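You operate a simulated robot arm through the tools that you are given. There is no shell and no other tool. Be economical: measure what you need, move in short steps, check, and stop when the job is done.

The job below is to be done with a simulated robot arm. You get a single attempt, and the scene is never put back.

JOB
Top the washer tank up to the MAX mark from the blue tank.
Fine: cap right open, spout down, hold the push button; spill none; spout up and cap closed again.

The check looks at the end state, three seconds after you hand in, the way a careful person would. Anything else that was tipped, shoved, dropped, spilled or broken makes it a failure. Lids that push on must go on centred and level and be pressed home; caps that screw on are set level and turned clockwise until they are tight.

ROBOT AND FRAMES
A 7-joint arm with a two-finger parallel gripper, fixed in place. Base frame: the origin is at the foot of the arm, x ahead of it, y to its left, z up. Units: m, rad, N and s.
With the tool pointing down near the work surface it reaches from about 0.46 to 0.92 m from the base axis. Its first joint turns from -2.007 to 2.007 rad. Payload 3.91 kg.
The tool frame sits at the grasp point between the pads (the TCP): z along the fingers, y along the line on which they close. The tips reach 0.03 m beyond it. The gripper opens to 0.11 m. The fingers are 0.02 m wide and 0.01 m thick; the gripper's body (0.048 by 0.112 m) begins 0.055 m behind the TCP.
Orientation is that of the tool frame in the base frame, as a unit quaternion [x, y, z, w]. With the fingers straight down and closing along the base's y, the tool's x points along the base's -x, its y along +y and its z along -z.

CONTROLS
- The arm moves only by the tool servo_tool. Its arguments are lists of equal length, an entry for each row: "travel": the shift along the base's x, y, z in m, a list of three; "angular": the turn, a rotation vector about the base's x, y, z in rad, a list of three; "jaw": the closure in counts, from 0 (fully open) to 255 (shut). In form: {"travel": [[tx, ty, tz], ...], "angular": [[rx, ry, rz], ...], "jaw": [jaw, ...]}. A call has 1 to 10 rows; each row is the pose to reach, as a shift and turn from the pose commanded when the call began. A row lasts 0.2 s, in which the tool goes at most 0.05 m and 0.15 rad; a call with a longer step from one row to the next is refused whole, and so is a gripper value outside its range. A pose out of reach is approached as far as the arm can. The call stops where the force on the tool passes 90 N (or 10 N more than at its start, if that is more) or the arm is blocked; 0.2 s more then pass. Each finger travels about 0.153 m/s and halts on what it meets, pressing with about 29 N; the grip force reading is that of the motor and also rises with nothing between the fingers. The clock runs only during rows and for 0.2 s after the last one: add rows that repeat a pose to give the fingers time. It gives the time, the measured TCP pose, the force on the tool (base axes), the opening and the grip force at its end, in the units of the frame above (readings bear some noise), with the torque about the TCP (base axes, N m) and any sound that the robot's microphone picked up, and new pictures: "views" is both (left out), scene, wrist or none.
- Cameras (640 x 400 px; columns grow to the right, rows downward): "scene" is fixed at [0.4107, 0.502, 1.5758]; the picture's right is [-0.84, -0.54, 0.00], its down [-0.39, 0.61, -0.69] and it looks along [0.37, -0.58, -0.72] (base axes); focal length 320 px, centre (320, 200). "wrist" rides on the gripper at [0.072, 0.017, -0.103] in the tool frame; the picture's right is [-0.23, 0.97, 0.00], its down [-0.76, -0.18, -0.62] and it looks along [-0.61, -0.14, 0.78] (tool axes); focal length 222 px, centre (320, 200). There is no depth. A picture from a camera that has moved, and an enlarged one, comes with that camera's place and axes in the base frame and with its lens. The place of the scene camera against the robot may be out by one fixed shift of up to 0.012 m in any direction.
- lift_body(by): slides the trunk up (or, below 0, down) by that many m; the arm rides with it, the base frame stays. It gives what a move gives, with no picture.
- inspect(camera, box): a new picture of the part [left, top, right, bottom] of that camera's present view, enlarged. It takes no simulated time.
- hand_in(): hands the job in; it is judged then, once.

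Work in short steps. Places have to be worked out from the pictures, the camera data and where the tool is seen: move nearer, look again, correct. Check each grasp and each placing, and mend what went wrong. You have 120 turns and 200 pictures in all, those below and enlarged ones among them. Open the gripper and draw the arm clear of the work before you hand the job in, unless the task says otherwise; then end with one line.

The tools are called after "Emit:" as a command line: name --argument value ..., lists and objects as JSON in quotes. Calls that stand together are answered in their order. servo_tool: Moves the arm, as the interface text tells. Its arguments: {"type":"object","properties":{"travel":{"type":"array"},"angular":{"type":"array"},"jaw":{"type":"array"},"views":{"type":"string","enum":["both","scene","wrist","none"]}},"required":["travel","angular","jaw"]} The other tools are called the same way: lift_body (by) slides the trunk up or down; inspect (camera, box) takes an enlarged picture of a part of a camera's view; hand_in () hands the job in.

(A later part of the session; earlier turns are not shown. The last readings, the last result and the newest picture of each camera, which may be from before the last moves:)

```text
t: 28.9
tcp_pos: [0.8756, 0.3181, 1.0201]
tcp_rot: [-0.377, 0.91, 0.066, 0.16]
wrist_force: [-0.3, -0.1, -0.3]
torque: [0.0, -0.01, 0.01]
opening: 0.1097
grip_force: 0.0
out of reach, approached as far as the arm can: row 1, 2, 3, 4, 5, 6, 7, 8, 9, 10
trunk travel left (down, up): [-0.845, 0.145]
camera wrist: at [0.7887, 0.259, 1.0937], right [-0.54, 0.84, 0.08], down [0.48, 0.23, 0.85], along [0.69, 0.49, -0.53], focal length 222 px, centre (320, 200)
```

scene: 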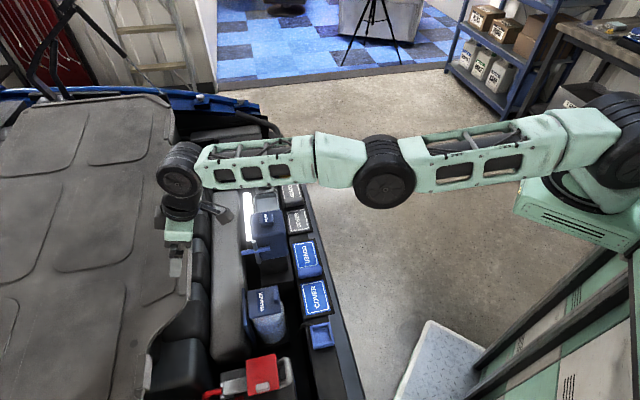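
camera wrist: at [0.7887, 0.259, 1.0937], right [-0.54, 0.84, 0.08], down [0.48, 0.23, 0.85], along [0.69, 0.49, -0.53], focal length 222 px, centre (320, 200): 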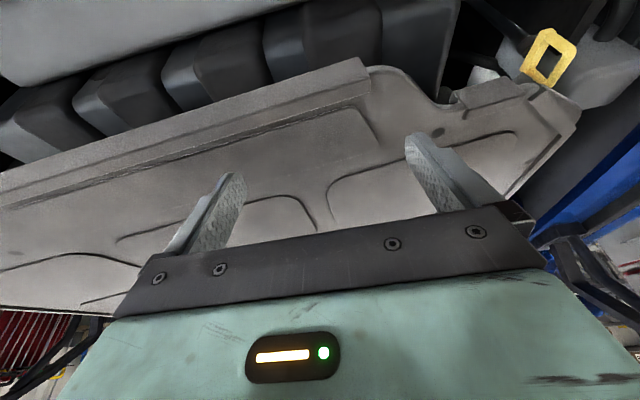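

The arm still sits on a fixed-radius sphere (elbow pinned). I'll first go up and out to straighten the elbow, then sweep tangentially down and toward +y before coming in.

Emit:
servo_tool --travel '[[0.02, -0.015, 0.04], [0.04, -0.03, 0.08], [0.06, -0.045, 0.12], [0.08, -0.06, 0.16], [0.1, -0.075, 0.2], [0.12, -0.09, 0.24], [0.12, -0.09, 0.24], [0.12, -0.09, 0.24]]' --angular '[[0, 0, 0], [0, 0, 0], [0, 0, 0], [0, 0, 0], [0, 0, 0], [0, 0, 0], [0, 0, 0], [0, 0, 0]]' --jaw '[0, 0, 0, 0, 0, 0, 0, 0]' --views "scene"

Emit:
servo_tool --travel '[[0.01, 0.03, -0.035], [0.02, 0.06, -0.07], [0.02, 0.09, -0.105], [0.01, 0.12, -0.14], [0, 0.15, -0.175], [-0.02, 0.18, -0.2], [-0.05, 0.2, -0.22], [-0.09, 0.21, -0.23], [-0.13, 0.21, -0.23], [-0.17, 0.21, -0.23]]' --angular '[[0, 0, 0], [0, 0, 0], [0, 0, 0], [0, 0, 0], [0, 0, 0], [0, 0, 0], [0, 0, 0], [0, 0, 0], [0, 0, 0], [0, 0, 0]]' --jaw '[0, 0, 0, 0, 0, 0, 0, 0, 0, 0]' --views "scene"

```text
t: 30.7
tcp_pos: [0.9231, 0.2002, 1.2335]
tcp_rot: [-0.378, 0.909, 0.067, 0.16]
wrist_force: [0.1, -1.0, -0.2]
torque: [0.0, -0.01, 0.04]
opening: 0.1101
grip_force: 0.0
out of reach, approached as far as the arm can: row 1, 2, 3, 4, 5, 6, 7, 8
trunk travel left (down, up): [-0.845, 0.145]
```

scene: 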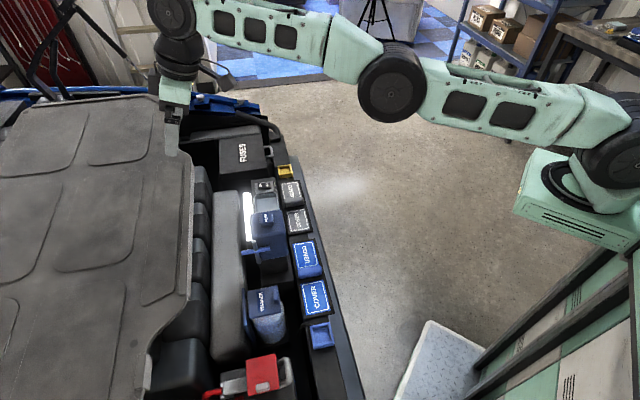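

```text
t: 32.9
tcp_pos: [0.7524, 0.4138, 1.0055]
tcp_rot: [-0.377, 0.91, 0.067, 0.161]
wrist_force: [0.1, 0.3, -0.6]
torque: [0.05, 0.0, 0.0]
opening: 0.1102
grip_force: 0.0
out of reach, approached as far as the arm can: row 1, 2, 3, 4, 5, 6, 7, 8
trunk travel left (down, up): [-0.845, 0.145]
```

scene: 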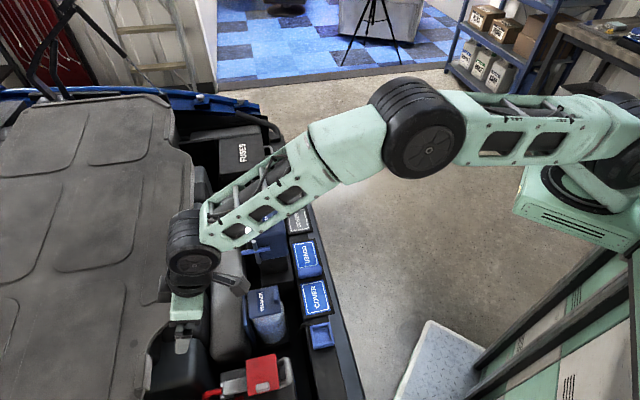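

The elbow is bent the right way now. I'm moving to the near side of the washer.

Emit:
servo_tool --travel '[[-0.04, -0.01, 0], [-0.07, -0.03, 0], [-0.09, -0.07, 0], [-0.09, -0.11, 0], [-0.09, -0.15, 0], [-0.088, -0.19, 0], [-0.085, -0.22, -0.01], [-0.085, -0.233, -0.025], [-0.085, -0.233, -0.025]]' --angular '[[0, 0, 0], [0, 0, 0], [0, 0, 0], [0, 0, 0], [0, 0, 0], [0, 0, 0], [0, 0, 0], [0, 0, 0], [0, 0, 0]]' --jaw '[0, 0, 0, 0, 0, 0, 0, 0, 0]' --views "both"

```text
t: 34.9
tcp_pos: [0.6661, 0.1781, 0.98]
tcp_rot: [-0.377, 0.91, 0.067, 0.16]
wrist_force: [-0.5, -0.2, 0.0]
torque: [-0.01, -0.03, 0.0]
opening: 0.1099
grip_force: 0.0
trunk travel left (down, up): [-0.845, 0.145]
camera wrist: at [0.5822, 0.1175, 1.0529], right [-0.54, 0.84, 0.08], down [0.48, 0.23, 0.85], along [0.69, 0.49, -0.53], focal length 222 px, centre (320, 200)
```

scene: 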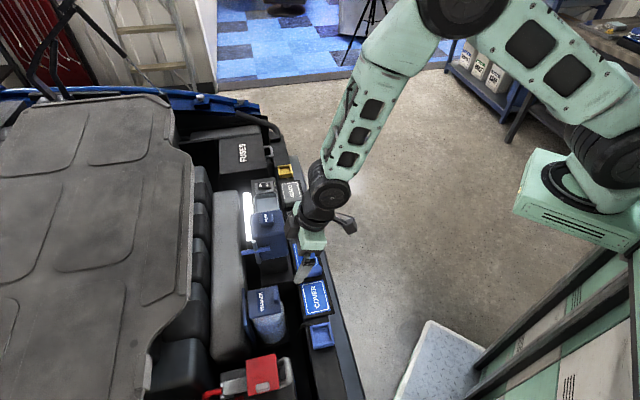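
wrist: 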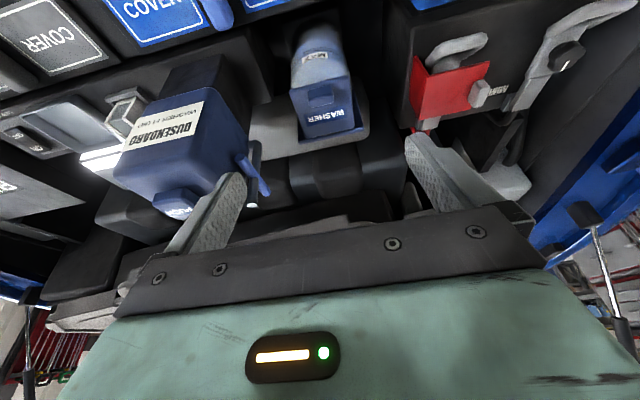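

I'll approach above the lid edges with the jaw fully open and the fingers tilted 20° forward.

Emit:
servo_tool --travel '[[0.015, 0.016, -0.035], [0.031, 0.032, -0.07], [0.0462, 0.0475, -0.105], [0.0462, 0.0475, -0.125], [0.0462, 0.0475, -0.125]]' --angular '[[0, 0, 0], [0, 0, 0], [0, 0, 0], [0, 0, 0], [0, 0, 0]]' --jaw '[0, 0, 0, 0, 0]' --views "wrist"

Emit:
inspect --camera "wrist" --box '[220, 50, 420, 230]'

```text
t: 36.1
tcp_pos: [0.7139, 0.2264, 0.8541]
tcp_rot: [-0.378, 0.909, 0.067, 0.16]
wrist_force: [0.1, 0.7, 0.0]
torque: [-0.02, 0.0, -0.01]
opening: 0.11
grip_force: 0.0
trunk travel left (down, up): [-0.845, 0.145]
camera wrist: at [0.6284, 0.1661, 0.9279], right [-0.54, 0.84, 0.08], down [0.48, 0.23, 0.85], along [0.69, 0.49, -0.53], focal length 222 px, centre (320, 200)
```

wrist: 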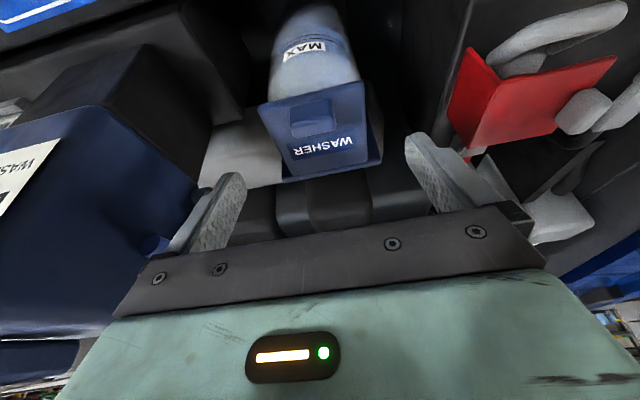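

```text
2.22 times, centred on (320, 140) of wrist
camera zoom: at [0.6284, 0.1661, 0.9279], right [-0.54, 0.84, 0.08], down [0.48, 0.23, 0.85], along [0.69, 0.49, -0.53], focal length 494 px, centre (320, 333)
```

zoom: 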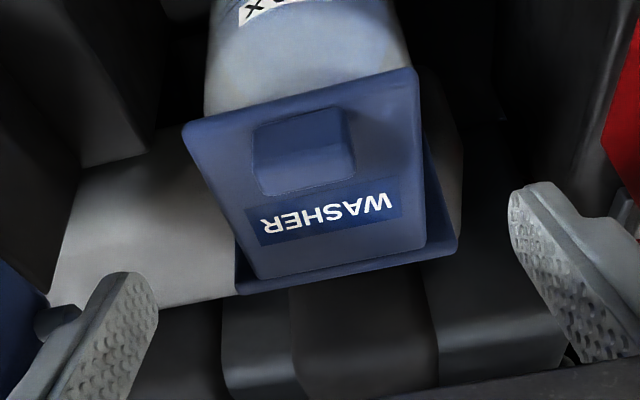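

The lid spans r from -0.380 to -0.306, so it's centred between the fingers. I'll descend so the pads straddle the lid edges.

Emit:
servo_tool --travel '[[0, 0, -0.03], [0, 0, -0.06], [0, 0, -0.06]]' --angular '[[0, 0, 0], [0, 0, 0], [0, 0, 0]]' --jaw '[0, 0, 0]' --views "wrist"

Emit:
inspect --camera "wrist" --box '[220, 50, 420, 230]'

Emit:
inspect --camera "scene" --box '[220, 240, 310, 350]'

```text
t: 36.9
tcp_pos: [0.7146, 0.2275, 0.7953]
tcp_rot: [-0.378, 0.909, 0.066, 0.161]
wrist_force: [0.4, 0.8, 0.4]
torque: [0.01, -0.01, -0.02]
opening: 0.1102
grip_force: 0.0
trunk travel left (down, up): [-0.845, 0.145]
camera wrist: at [0.6288, 0.1655, 0.8679], right [-0.54, 0.84, 0.08], down [0.48, 0.23, 0.85], along [0.69, 0.49, -0.53], focal length 222 px, centre (320, 200)
```

wrist: 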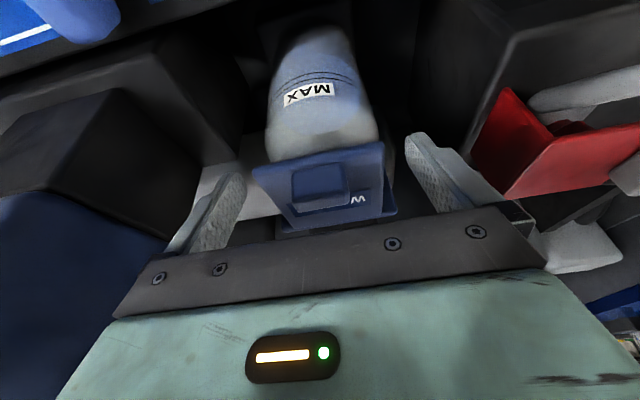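

```text
2.22 times, centred on (320, 140) of wrist
camera zoom: at [0.6288, 0.1655, 0.8679], right [-0.54, 0.84, 0.08], down [0.48, 0.23, 0.85], along [0.69, 0.49, -0.53], focal length 494 px, centre (320, 333)
```

zoom: 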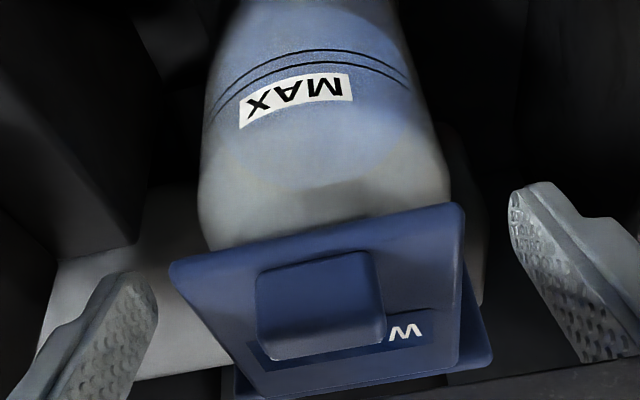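

```text
3.64 times, centred on (265, 295) of scene
camera zoom: at [0.4107, 0.502, 1.5758], right [-0.84, -0.54, 0.0], down [-0.39, 0.61, -0.69], along [0.37, -0.58, -0.72], focal length 1162 px, centre (520, -146)
```

zoom: 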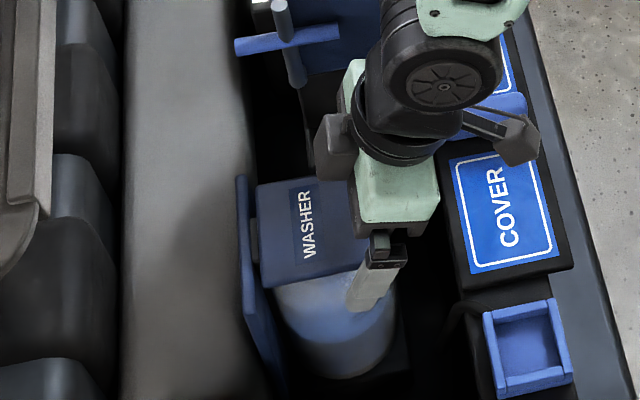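

The pads straddle the lid edges. Closing now.

Emit:
servo_tool --travel '[[0, 0, 0], [0, 0, 0], [0, 0, 0]]' --angular '[[0, 0, 0], [0, 0, 0], [0, 0, 0]]' --jaw '[60, 255, 255]' --views "wrist"

Emit:
inspect --camera "wrist" --box '[220, 50, 420, 230]'

```text
t: 37.7
tcp_pos: [0.7141, 0.2253, 0.7948]
tcp_rot: [-0.377, 0.91, 0.067, 0.16]
wrist_force: [-0.6, 0.9, -1.1]
torque: [0.0, 0.1, -0.08]
opening: 0.079
grip_force: 45.4
trunk travel left (down, up): [-0.845, 0.145]
camera wrist: at [0.6287, 0.1657, 0.8681], right [-0.54, 0.84, 0.08], down [0.48, 0.23, 0.85], along [0.69, 0.49, -0.53], focal length 222 px, centre (320, 200)
```

wrist: 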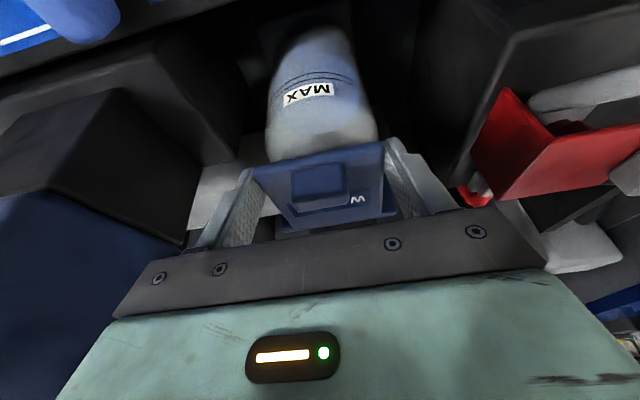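

```text
2.22 times, centred on (320, 140) of wrist
camera zoom: at [0.6287, 0.1657, 0.8681], right [-0.54, 0.84, 0.08], down [0.48, 0.23, 0.85], along [0.69, 0.49, -0.53], focal length 494 px, centre (320, 333)
```

zoom: 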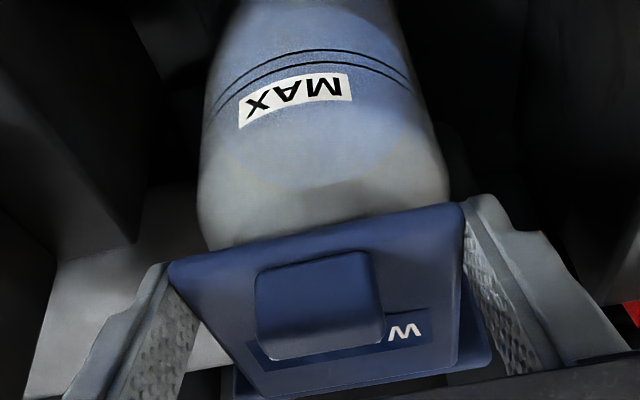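

The lid is gripped at 0.079 m wide. I'll follow the arc with fixed orientation to about 57° and check.

Emit:
servo_tool --travel '[[0.0016, 0.0016, 0.0178], [0.0062, 0.0062, 0.0345], [0.0137, 0.0137, 0.0491], [0.0234, 0.0234, 0.0606], [0.0234, 0.0234, 0.0606]]' --angular '[[0, 0, 0], [0, 0, 0], [0, 0, 0], [0, 0, 0], [0, 0, 0]]' --jaw '[255, 255, 255, 255, 255]' --views "both"

Emit:
inspect --camera "scene" --box '[210, 230, 310, 350]'

```text
t: 38.9
tcp_pos: [0.7355, 0.2482, 0.8557]
tcp_rot: [-0.378, 0.91, 0.065, 0.159]
wrist_force: [-12.8, -13.5, -4.4]
torque: [-1.17, 1.16, -0.05]
opening: 0.0795
grip_force: 44.9
trunk travel left (down, up): [-0.845, 0.145]
camera wrist: at [0.6508, 0.1879, 0.9292], right [-0.54, 0.84, 0.08], down [0.48, 0.23, 0.84], along [0.69, 0.49, -0.53], focal length 222 px, centre (320, 200)
```

scene: 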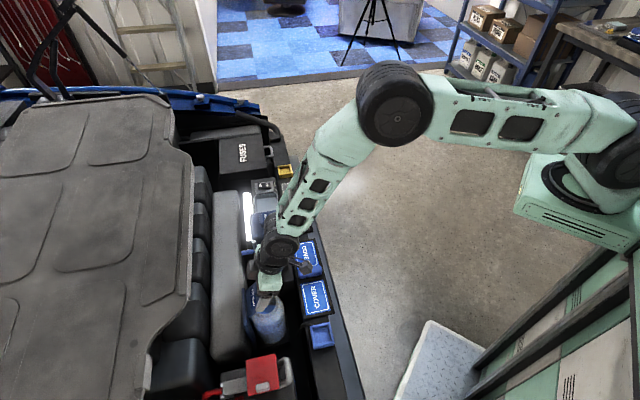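
wrist: 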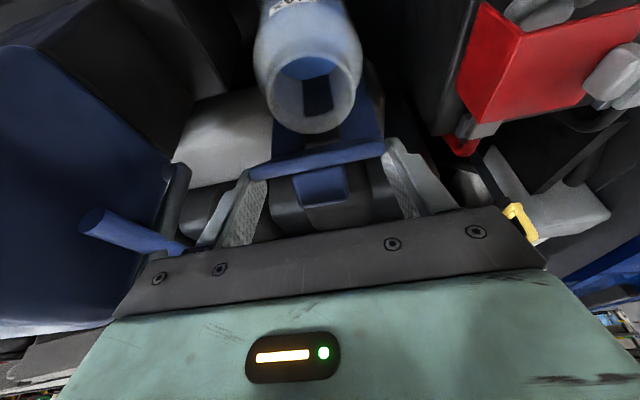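

```text
3.33 times, centred on (260, 290) of scene
camera zoom: at [0.4107, 0.502, 1.5758], right [-0.84, -0.54, 0.0], down [-0.39, 0.61, -0.69], along [0.37, -0.58, -0.72], focal length 1066 px, centre (520, -100)
```

zoom: 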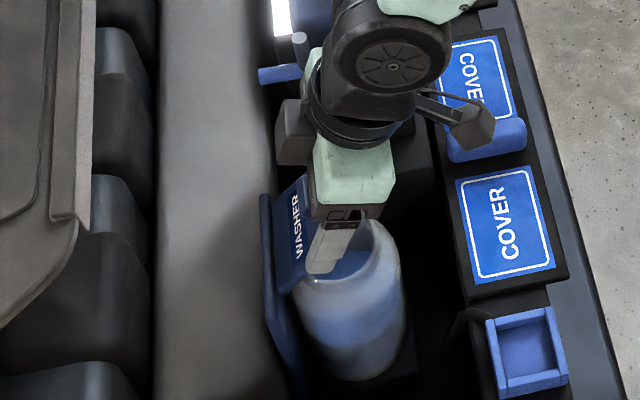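

The jar mouth is exposed and the lid is still held, at about 57°. Continuing the arc past vertical.

Emit:
servo_tool --travel '[[0.006, 0.006, 0.0045], [0.0121, 0.0121, 0.008], [0.018, 0.018, 0.0105], [0.0246, 0.0246, 0.0115], [0.031, 0.031, 0.0112], [0.0373, 0.0373, 0.01], [0.0373, 0.0373, 0.01]]' --angular '[[0, 0, 0], [0, 0, 0], [0, 0, 0], [0, 0, 0], [0, 0, 0], [0, 0, 0], [0, 0, 0]]' --jaw '[255, 255, 255, 255, 255, 255, 255]' --views "both"

Emit:
inspect --camera "scene" --box '[210, 230, 310, 350]'

```text
t: 40.5
tcp_pos: [0.7746, 0.2879, 0.8679]
tcp_rot: [-0.376, 0.91, 0.066, 0.164]
wrist_force: [-2.6, -9.7, 15.7]
torque: [-0.56, 0.71, -0.09]
opening: 0.0314
grip_force: 45.2
trunk travel left (down, up): [-0.845, 0.145]
camera wrist: at [0.6896, 0.2269, 0.9403], right [-0.54, 0.84, 0.08], down [0.48, 0.23, 0.85], along [0.69, 0.49, -0.52], focal length 222 px, centre (320, 200)
```

scene: 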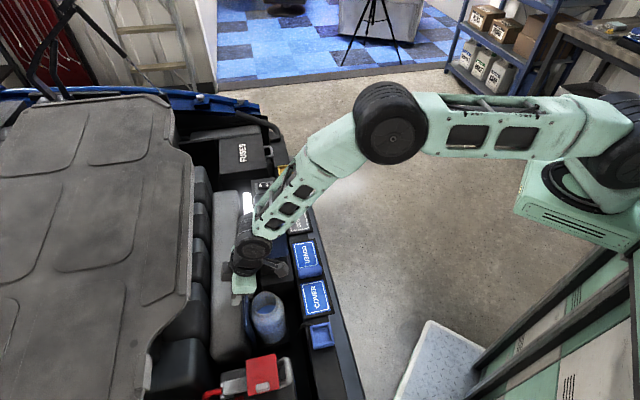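
wrist: 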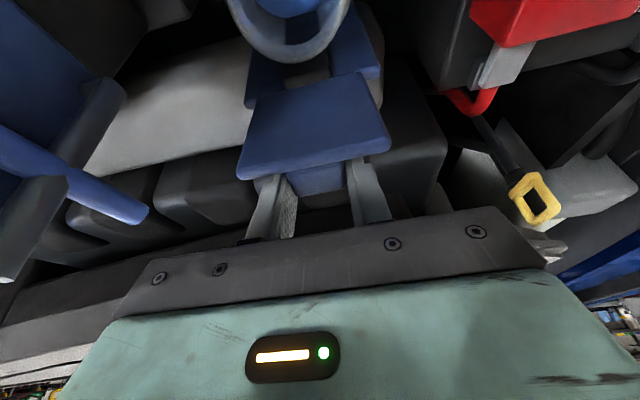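

```text
3.33 times, centred on (260, 290) of scene
camera zoom: at [0.4107, 0.502, 1.5758], right [-0.84, -0.54, 0.0], down [-0.39, 0.61, -0.69], along [0.37, -0.58, -0.72], focal length 1066 px, centre (520, -100)
```

zoom: 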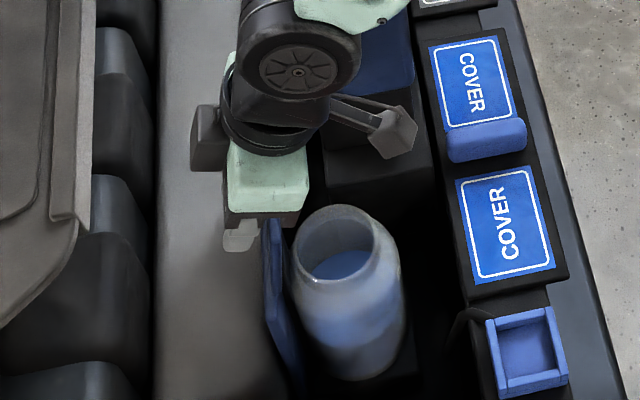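

The fingers slid off the lid and now hold the tab on the outer side, with the lid at about 90°. I'll pull the tab further outward (+s) to bring it right open, watching the force.

Emit:
servo_tool --travel '[[0.005, 0.005, -0.001], [0.01, 0.01, -0.003], [0.015, 0.015, -0.006], [0.02, 0.02, -0.01], [0.02, 0.02, -0.01]]' --angular '[[0, 0, 0], [0, 0, 0], [0, 0, 0], [0, 0, 0], [0, 0, 0]]' --jaw '[255, 255, 255, 255, 255]' --views "both"

```text
t: 41.7
tcp_pos: [0.7946, 0.3067, 0.8556]
tcp_rot: [-0.378, 0.909, 0.067, 0.162]
wrist_force: [-0.8, -9.9, 17.2]
torque: [-0.79, 0.76, -0.09]
opening: 0.0315
grip_force: 45.7
trunk travel left (down, up): [-0.845, 0.145]
camera wrist: at [0.709, 0.2463, 0.9294], right [-0.54, 0.84, 0.08], down [0.48, 0.23, 0.85], along [0.69, 0.49, -0.53], focal length 222 px, centre (320, 200)
```

scene: 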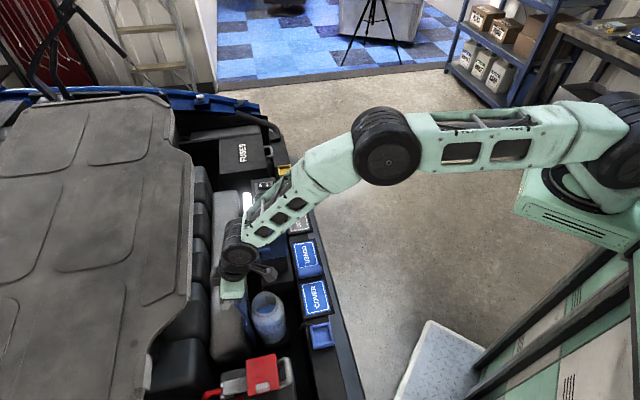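
wrist: 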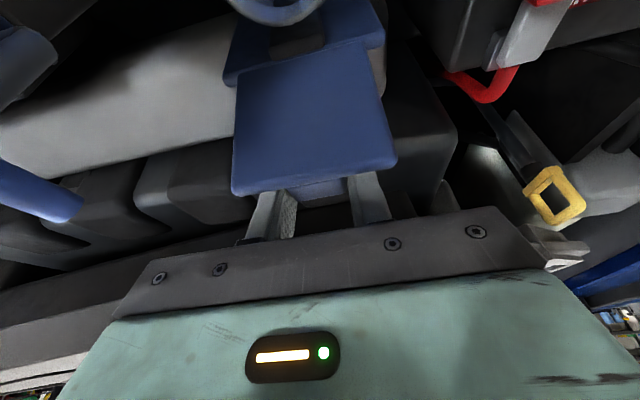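

The lid is near 115°. One more step outward and down.

Emit:
servo_tool --travel '[[0.005, 0.005, -0.006], [0.009, 0.009, -0.013], [0.012, 0.012, -0.02], [0.012, 0.012, -0.02]]' --angular '[[0, 0, 0], [0, 0, 0], [0, 0, 0], [0, 0, 0]]' --jaw '[255, 255, 255, 255]' --views "both"

Emit:
inspect --camera "scene" --box '[210, 230, 310, 350]'

```text
t: 42.7
tcp_pos: [0.8059, 0.319, 0.8377]
tcp_rot: [-0.377, 0.909, 0.066, 0.164]
wrist_force: [-2.5, -14.0, 32.4]
torque: [0.19, -0.02, 0.09]
opening: 0.0318
grip_force: 45.1
trunk travel left (down, up): [-0.845, 0.145]
camera wrist: at [0.721, 0.2583, 0.911], right [-0.54, 0.84, 0.08], down [0.48, 0.23, 0.85], along [0.69, 0.49, -0.52], focal length 222 px, centre (320, 200)
```

scene: 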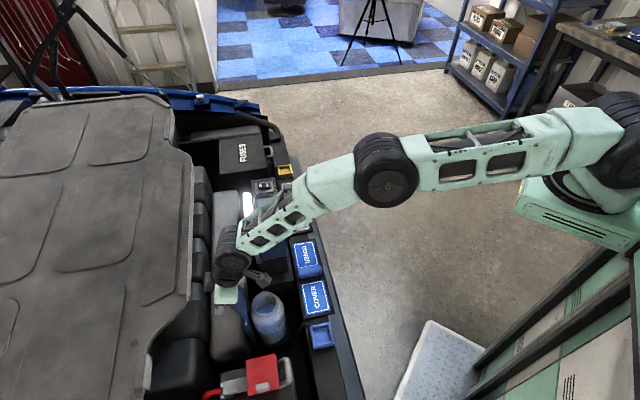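
wrist: 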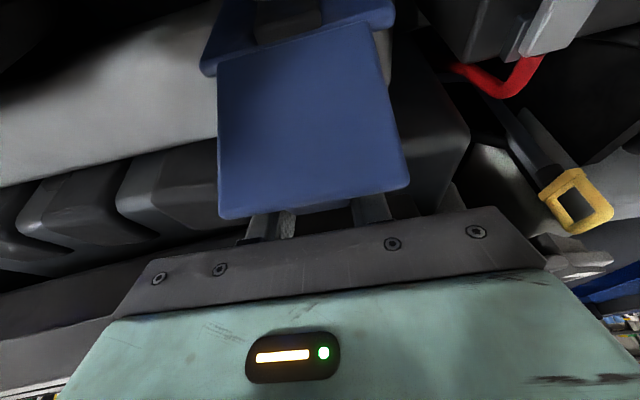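

```text
3.33 times, centred on (260, 290) of scene
camera zoom: at [0.4107, 0.502, 1.5758], right [-0.84, -0.54, 0.0], down [-0.39, 0.61, -0.69], along [0.37, -0.58, -0.72], focal length 1066 px, centre (520, -100)
```

zoom: 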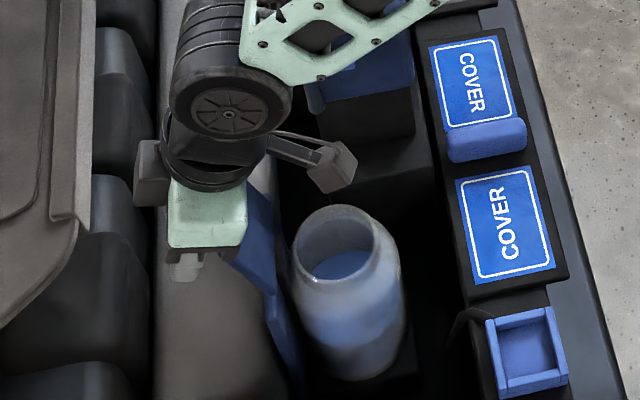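

The lid is about 125° open and resisting, likely at its stop. I'll release the tab and retract straight along the finger axis.

Emit:
servo_tool --travel '[[0, 0, 0], [0, 0, 0.0], [-0.005, -0.005, 0.019], [-0.012, -0.012, 0.047], [-0.019, -0.019, 0.075], [-0.024, -0.024, 0.11], [-0.035, -0.035, 0.14]]' --angular '[[0, 0, 0], [0, 0, 0], [0, 0, 0], [0, 0, 0], [0, 0, 0], [0, 0, 0], [0, 0, 0]]' --jaw '[150, 150, 150, 150, 150, 150, 150]' --views "both"

Emit:
inspect --camera "scene" --box '[210, 190, 310, 350]'

```text
t: 44.3
tcp_pos: [0.772, 0.2842, 0.9742]
tcp_rot: [-0.378, 0.91, 0.067, 0.16]
wrist_force: [-0.2, 0.5, -0.9]
torque: [0.02, 0.01, 0.01]
opening: 0.0451
grip_force: 0.2
trunk travel left (down, up): [-0.845, 0.145]
camera wrist: at [0.6864, 0.2233, 1.0475], right [-0.54, 0.84, 0.08], down [0.48, 0.23, 0.85], along [0.69, 0.49, -0.53], focal length 222 px, centre (320, 200)
```

scene: 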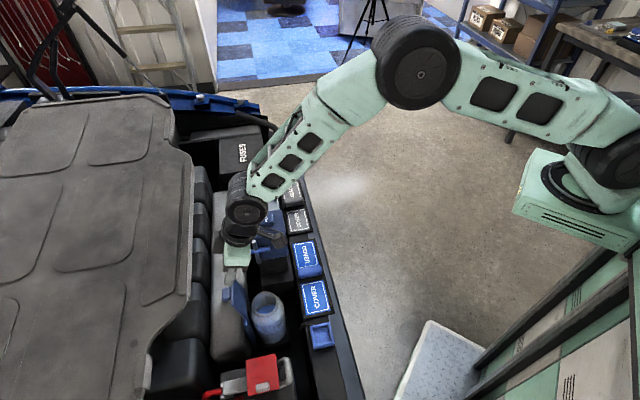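
wrist: 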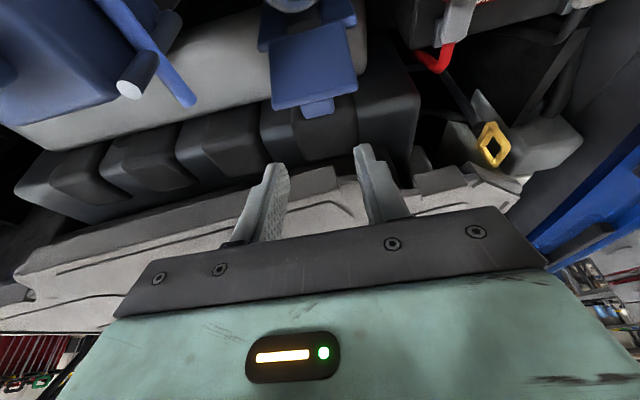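

```text
2.50 times, centred on (260, 270) of scene
camera zoom: at [0.4107, 0.502, 1.5758], right [-0.84, -0.54, 0.0], down [-0.39, 0.61, -0.69], along [0.37, -0.58, -0.72], focal length 799 px, centre (470, 25)
```

zoom: 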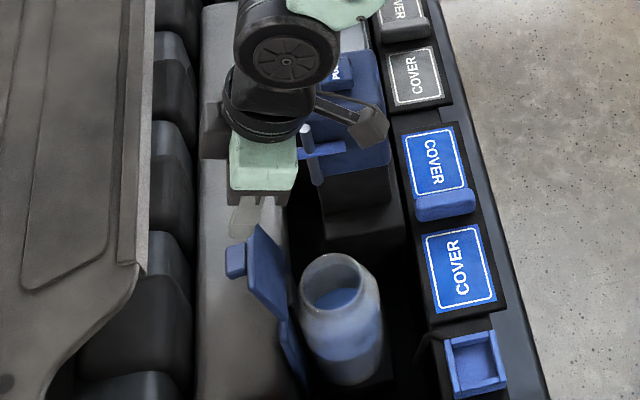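

The cap is open and stays there. Next I'll move back for a close look at the spout and its handle bar.

Emit:
servo_tool --travel '[[-0.04, -0.025, 0.01], [-0.07, -0.05, 0.01], [-0.08, -0.09, 0.01], [-0.075, -0.125, 0.01], [-0.075, -0.125, 0.0]]' --angular '[[0, 0, 0], [0, 0, 0], [0, 0, 0], [0, 0, 0], [0, 0, 0]]' --jaw '[150, 100, 50, 0, 0]' --views "wrist"

Emit:
inspect --camera "wrist" --box '[180, 20, 400, 200]'

Emit:
inspect --camera "scene" --box '[220, 190, 310, 350]'

```text
t: 45.5
tcp_pos: [0.6967, 0.159, 0.975]
tcp_rot: [-0.377, 0.909, 0.067, 0.161]
wrist_force: [-0.5, -0.8, 0.0]
torque: [-0.03, 0.04, 0.02]
opening: 0.11
grip_force: 0.0
trunk travel left (down, up): [-0.845, 0.145]
camera wrist: at [0.6109, 0.0979, 1.0483], right [-0.54, 0.84, 0.08], down [0.48, 0.23, 0.85], along [0.69, 0.49, -0.53], focal length 222 px, centre (320, 200)
```

wrist: 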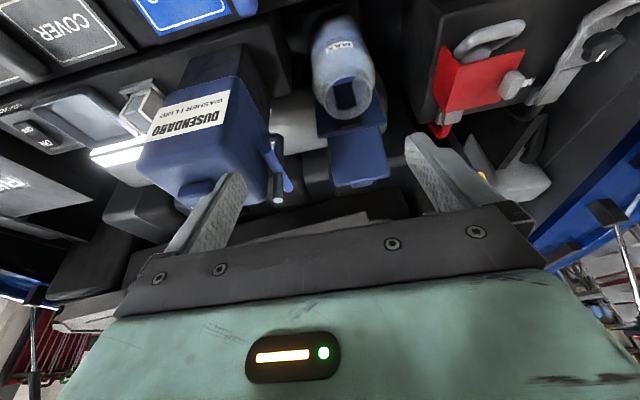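

```text
2.22 times, centred on (290, 110) of wrist
camera zoom: at [0.6109, 0.0979, 1.0483], right [-0.54, 0.84, 0.08], down [0.48, 0.23, 0.85], along [0.69, 0.49, -0.53], focal length 494 px, centre (387, 400)
```

zoom: 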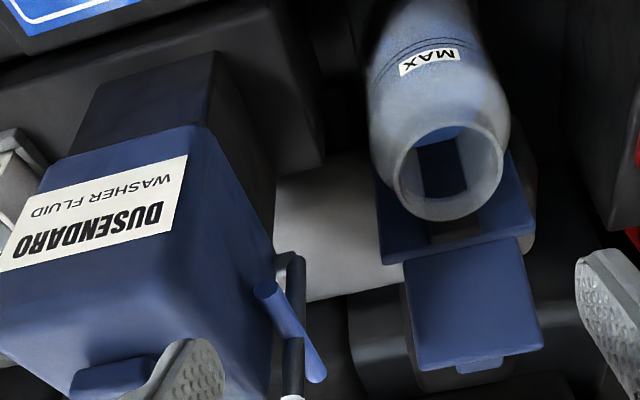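

```text
2.50 times, centred on (265, 270) of scene
camera zoom: at [0.4107, 0.502, 1.5758], right [-0.84, -0.54, 0.0], down [-0.39, 0.61, -0.69], along [0.37, -0.58, -0.72], focal length 799 px, centre (458, 25)
```

zoom: 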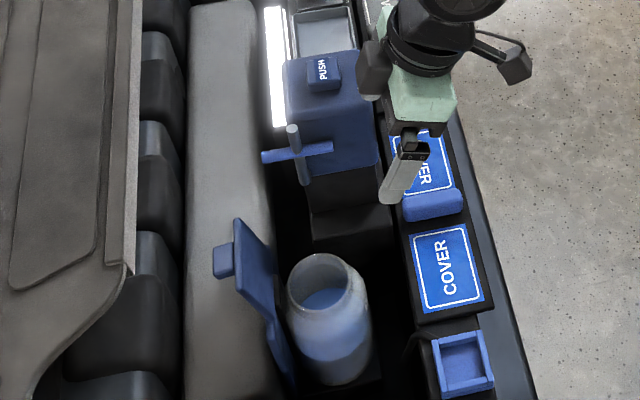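

I put the spout pivot near (s .70, r −.449, z .81), and the bar at z≈0.868 spanning s .666–.738, overhanging the tank's far side. From the stretch data the shoulder is too high for that reach. I'll raise the arm 0.22 m and then lower the trunk to compensate.

Emit:
servo_tool --travel '[[0, 0, 0.045], [0, 0, 0.09], [0, 0, 0.135], [0, 0, 0.18], [0, 0, 0.22], [0, 0, 0.22]]' --angular '[[0, 0, 0], [0, 0, 0], [0, 0, 0], [0, 0, 0], [0, 0, 0], [0, 0, 0]]' --jaw '[0, 0, 0, 0, 0, 0]' --views "none"

Emit:
lift_body --by -0.22

```text
t: 46.9
tcp_pos: [0.696, 0.1581, 1.1946]
tcp_rot: [-0.378, 0.909, 0.067, 0.16]
wrist_force: [-0.7, -0.8, 0.5]
torque: [0.03, 0.0, -0.01]
opening: 0.1099
grip_force: 0.0
trunk travel left (down, up): [-0.845, 0.145]
```

```text
t: 49.2
tcp_pos: [0.6964, 0.1594, 0.9762]
tcp_rot: [-0.377, 0.91, 0.066, 0.161]
wrist_force: [0.1, 0.4, 0.7]
torque: [-0.03, -0.05, 0.0]
opening: 0.11
grip_force: 0.1
trunk travel left (down, up): [-0.625, 0.365]
```

Now I'm moving above the bar's far end with the tool vertical and the jaw at about 50 mm.

Emit:
servo_tool --travel '[[0.035, 0.01, 0.02], [0.07, 0.02, 0.02], [0.105, 0.03, 0.02], [0.1336, 0.04, 0.02], [0.1336, 0.04, 0.014]]' --angular '[[-0.08, 0.08, 0], [-0.16, 0.16, 0], [-0.2475, 0.2475, 0], [-0.2475, 0.2475, 0], [-0.2475, 0.2475, 0]]' --jaw '[60, 139, 139, 139, 139]' --views "both"

Emit:
inspect --camera "wrist" --box '[220, 40, 440, 220]'

Emit:
inspect --camera "scene" --box '[210, 180, 310, 300]'

```text
t: 50.4
tcp_pos: [0.8293, 0.1982, 0.9885]
tcp_rot: [-0.384, 0.923, 0.0, 0.0]
wrist_force: [0.5, -0.4, -0.5]
torque: [-0.01, -0.02, -0.02]
opening: 0.0499
grip_force: 0.1
trunk travel left (down, up): [-0.625, 0.365]
camera wrist: at [0.7663, 0.1608, 1.0936], right [-0.53, 0.85, 0.0], down [0.66, 0.41, 0.62], along [0.53, 0.33, -0.78], focal length 222 px, centre (320, 200)
```

scene: 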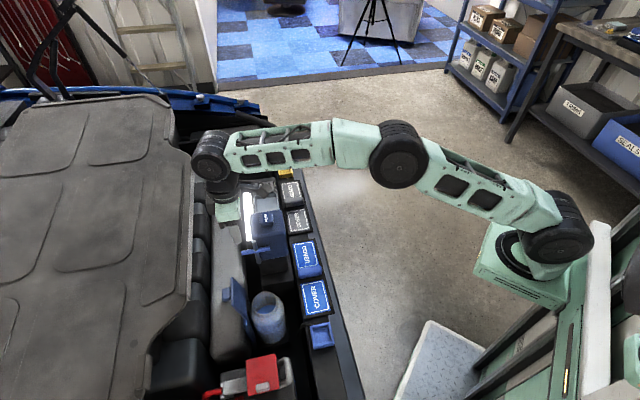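
wrist: 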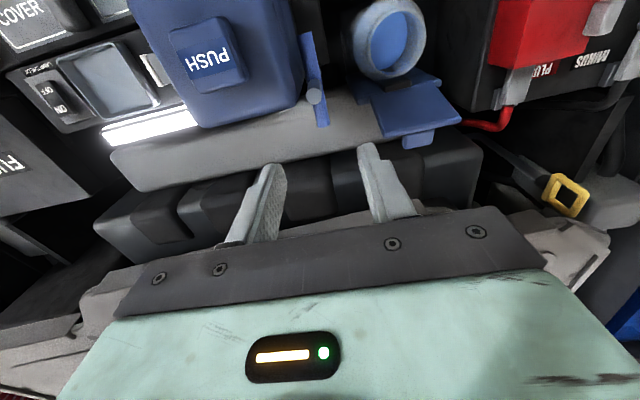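

```text
2.22 times, centred on (330, 130) of wrist
camera zoom: at [0.7663, 0.1608, 1.0936], right [-0.53, 0.85, 0.0], down [0.66, 0.41, 0.62], along [0.53, 0.33, -0.78], focal length 494 px, centre (298, 356)
```

zoom: 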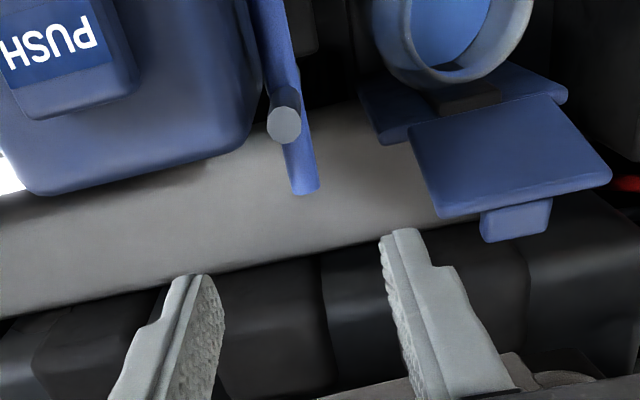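

```text
3.33 times, centred on (260, 240) of scene
camera zoom: at [0.4107, 0.502, 1.5758], right [-0.84, -0.54, 0.0], down [-0.39, 0.61, -0.69], along [0.37, -0.58, -0.72], focal length 1066 px, centre (520, 67)
```

zoom: 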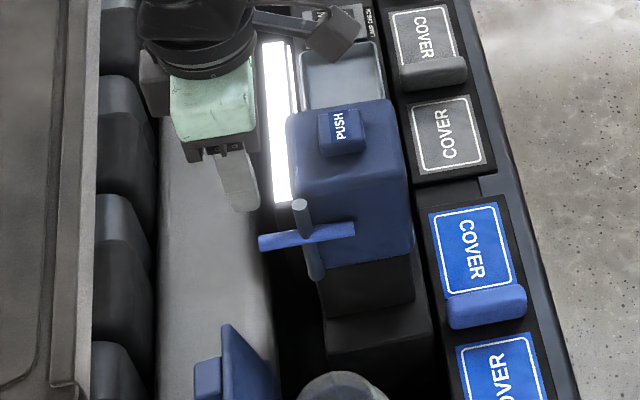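

The bar's far end is at s≈0.737, r≈−0.444, and the tank's far side is at s≈0.708. I'll descend most of the way and verify alignment.

Emit:
servo_tool --travel '[[-0.0015, 0.001, -0.04], [-0.002, 0.001, -0.078], [-0.002, 0.001, -0.078]]' --angular '[[0, 0, 0], [0, 0, 0], [0, 0, 0]]' --jaw '[139, 139, 139]' --views "wrist"

Emit:
inspect --camera "wrist" --box '[220, 40, 440, 220]'

Emit:
inspect --camera "scene" --box '[210, 180, 310, 300]'

```text
t: 51.2
tcp_pos: [0.8267, 0.1986, 0.9113]
tcp_rot: [-0.384, 0.923, 0.0, 0.0]
wrist_force: [-0.2, 0.2, 0.6]
torque: [0.04, 0.01, -0.02]
opening: 0.05
grip_force: 0.1
trunk travel left (down, up): [-0.625, 0.365]
camera wrist: at [0.7647, 0.1615, 1.0157], right [-0.53, 0.85, 0.0], down [0.66, 0.41, 0.62], along [0.53, 0.33, -0.78], focal length 222 px, centre (320, 200)
```

wrist: 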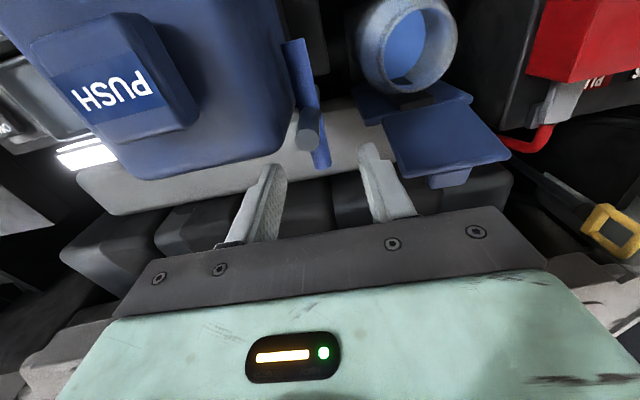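

```text
2.22 times, centred on (330, 130) of wrist
camera zoom: at [0.7647, 0.1615, 1.0157], right [-0.53, 0.85, 0.0], down [0.66, 0.41, 0.62], along [0.53, 0.33, -0.78], focal length 494 px, centre (298, 356)
```

zoom: 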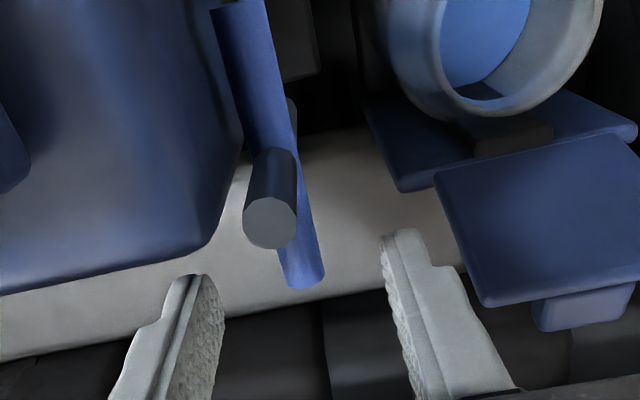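

```text
3.33 times, centred on (260, 240) of scene
camera zoom: at [0.4107, 0.502, 1.5758], right [-0.84, -0.54, 0.0], down [-0.39, 0.61, -0.69], along [0.37, -0.58, -0.72], focal length 1066 px, centre (520, 67)
```

zoom: 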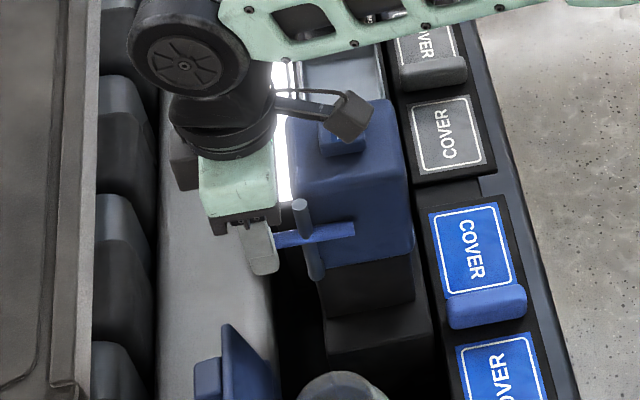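

Refined estimates: bar at z≈0.875, r≈−0.443, overhang s .708–.734. I'll go down 22 mm and close on the bar.

Emit:
servo_tool --travel '[[-0.001, 0.001, -0.012], [-0.001, 0.001, -0.022], [-0.001, 0.001, -0.022], [-0.001, 0.001, -0.022], [-0.001, 0.001, -0.022]]' --angular '[[0, 0, 0], [0, 0, 0], [0, 0, 0], [0, 0, 0], [0, 0, 0]]' --jaw '[139, 139, 255, 255, 255]' --views "both"

Emit:
inspect --camera "wrist" --box '[220, 40, 440, 220]'

```text
t: 52.4
tcp_pos: [0.8269, 0.2018, 0.8899]
tcp_rot: [-0.384, 0.923, 0.001, 0.0]
wrist_force: [2.0, 0.0, -0.2]
torque: [0.2, -0.24, 0.03]
opening: 0.0119
grip_force: 44.9
trunk travel left (down, up): [-0.625, 0.365]
camera wrist: at [0.7637, 0.163, 0.9938], right [-0.53, 0.85, 0.0], down [0.66, 0.41, 0.62], along [0.53, 0.33, -0.78], focal length 222 px, centre (320, 200)
```

scene: 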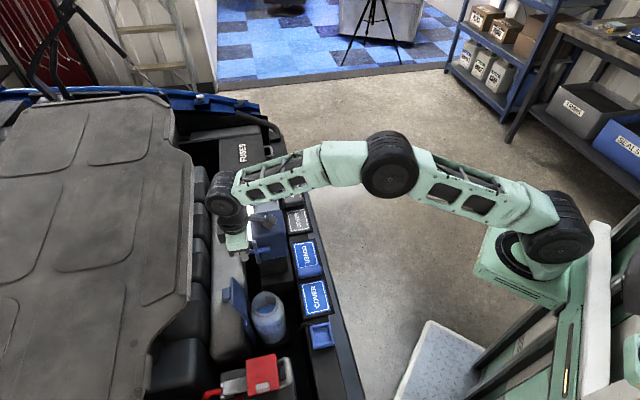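
wrist: 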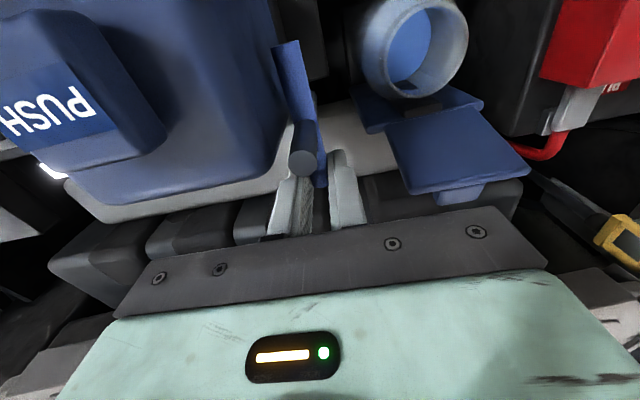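

```text
2.22 times, centred on (330, 130) of wrist
camera zoom: at [0.7637, 0.163, 0.9938], right [-0.53, 0.85, 0.0], down [0.66, 0.41, 0.62], along [0.53, 0.33, -0.78], focal length 494 px, centre (298, 356)
```

zoom: 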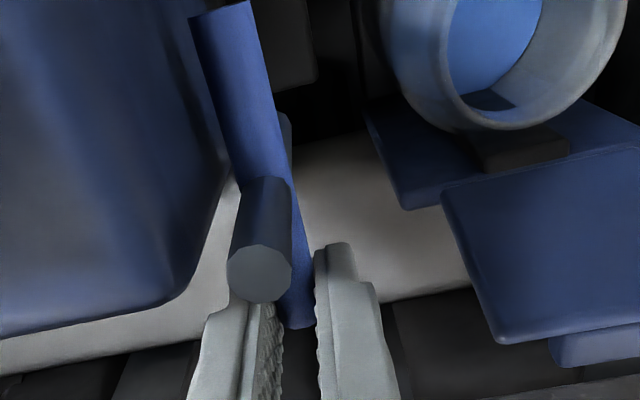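

The bar is gripped (0.0119 m). I'll start swinging the spout toward the washer along an estimated arc of radius 0.065 and check the forces.

Emit:
servo_tool --travel '[[-0.0069, 0.0069, -0.0007], [-0.0136, 0.0136, -0.0029], [-0.02, 0.02, -0.0065], [-0.026, 0.026, -0.0113], [-0.026, 0.026, -0.0113]]' --angular '[[0, 0, 0], [0, 0, 0], [0, 0, 0], [0, 0, 0], [0, 0, 0]]' --jaw '[255, 255, 255, 255, 255]' --views "both"

Emit:
inspect --camera "scene" --box '[210, 180, 310, 350]'

Emit:
inspect --camera "wrist" --box '[220, 40, 440, 220]'

```text
t: 53.6
tcp_pos: [0.8007, 0.2255, 0.8782]
tcp_rot: [-0.383, 0.924, 0.0, 0.0]
wrist_force: [6.8, -0.4, -0.7]
torque: [0.17, -0.52, -0.02]
opening: 0.0123
grip_force: 44.7
trunk travel left (down, up): [-0.625, 0.365]
camera wrist: at [0.7375, 0.1887, 0.9819], right [-0.53, 0.85, 0.0], down [0.66, 0.41, 0.62], along [0.53, 0.33, -0.78], focal length 222 px, centre (320, 200)
```

scene: 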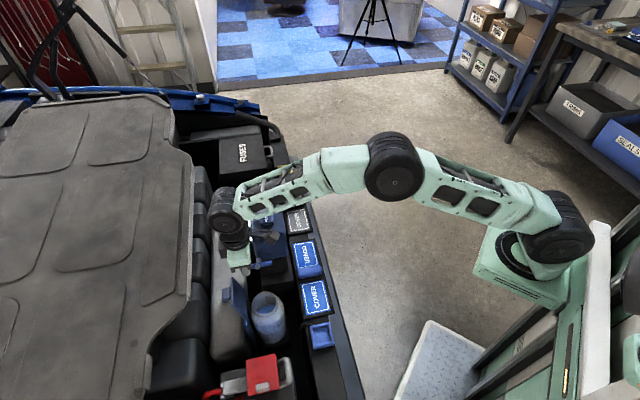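
wrist: 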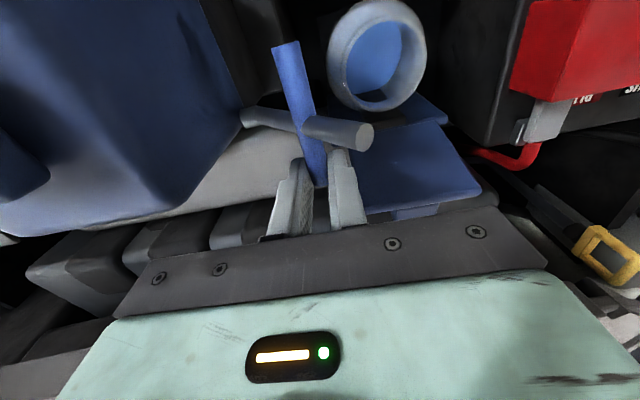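

```text
2.35 times, centred on (260, 265) of scene
camera zoom: at [0.4107, 0.502, 1.5758], right [-0.84, -0.54, 0.0], down [-0.39, 0.61, -0.69], along [0.37, -0.58, -0.72], focal length 752 px, centre (461, 47)
```

zoom: 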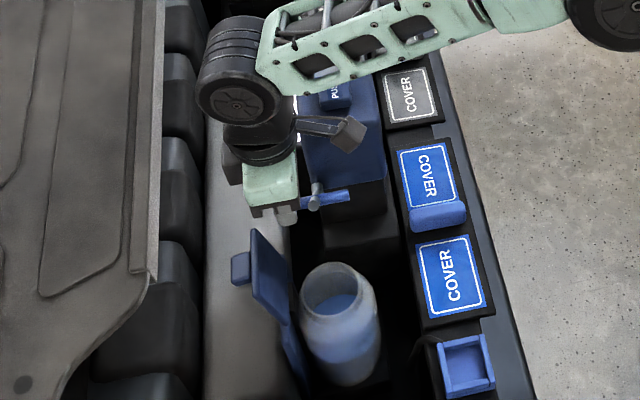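

```text
2.22 times, centred on (330, 130) of wrist
camera zoom: at [0.7375, 0.1887, 0.9819], right [-0.53, 0.85, 0.0], down [0.66, 0.41, 0.62], along [0.53, 0.33, -0.78], focal length 494 px, centre (298, 356)
```

zoom: 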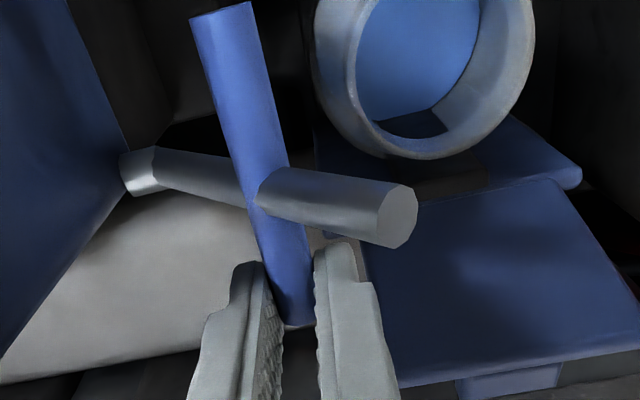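

The spout is swinging freely, at roughly 40°. I'll continue to about 72°, which stays clear of the jar rim and lid, then look.

Emit:
servo_tool --travel '[[-0.005, 0.005, -0.0065], [-0.0094, 0.0094, -0.0131], [-0.0133, 0.0133, -0.021], [-0.0165, 0.0165, -0.0297], [-0.0185, 0.0185, -0.037], [-0.0185, 0.0185, -0.037]]' --angular '[[0, 0, 0], [0, 0, 0], [0, 0, 0], [0, 0, 0], [0, 0, 0], [0, 0, 0]]' --jaw '[255, 255, 255, 255, 255, 255]' --views "both"

Emit:
inspect --camera "scene" --box '[210, 200, 310, 330]'

Emit:
inspect --camera "wrist" --box '[180, 0, 440, 220]'

```text
t: 55.0
tcp_pos: [0.786, 0.2411, 0.8411]
tcp_rot: [-0.382, 0.924, -0.003, 0.001]
wrist_force: [34.7, -17.1, 1.2]
torque: [-0.18, -1.02, 0.22]
opening: 0.0124
grip_force: 44.7
trunk travel left (down, up): [-0.625, 0.365]
camera wrist: at [0.7225, 0.2032, 0.9455], right [-0.53, 0.85, -0.01], down [0.66, 0.41, 0.62], along [0.53, 0.32, -0.78], focal length 222 px, centre (320, 200)
```

scene: 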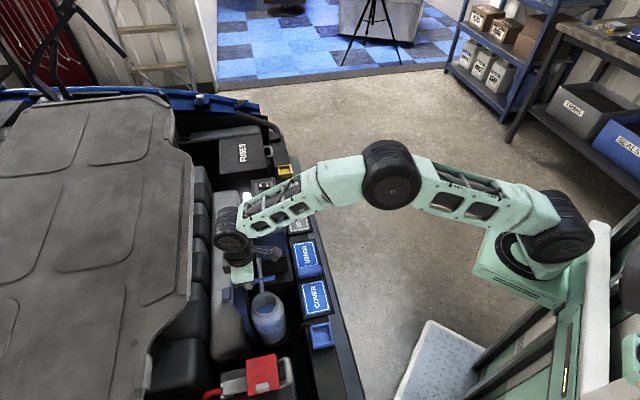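
wrist: 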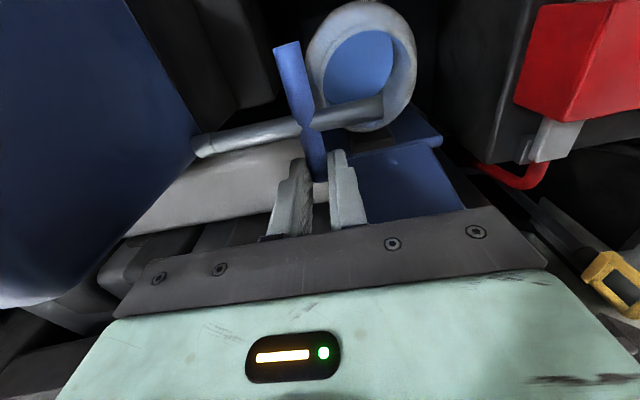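

```text
3.08 times, centred on (260, 265) of scene
camera zoom: at [0.4107, 0.502, 1.5758], right [-0.84, -0.54, 0.0], down [-0.39, 0.61, -0.69], along [0.37, -0.58, -0.72], focal length 984 px, centre (505, 0)
```

zoom: 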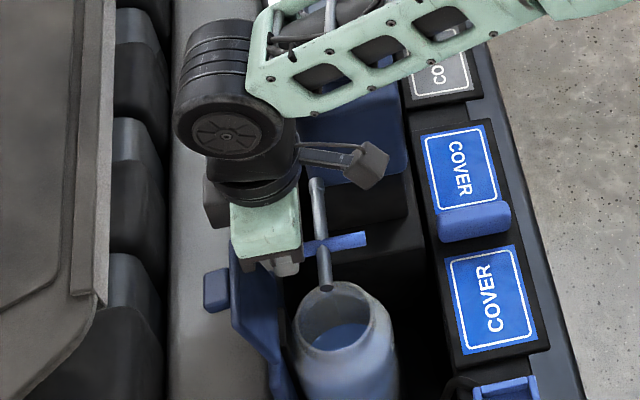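

```text
1.82 times, centred on (310, 110) of wrist
camera zoom: at [0.7225, 0.2032, 0.9455], right [-0.53, 0.85, -0.01], down [0.66, 0.41, 0.62], along [0.53, 0.32, -0.78], focal length 404 px, centre (338, 364)
```

zoom: 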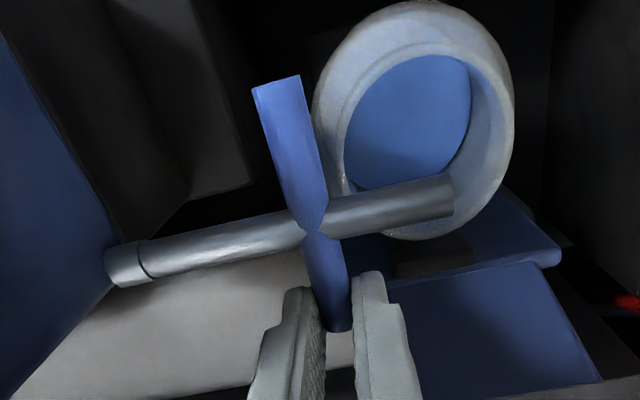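

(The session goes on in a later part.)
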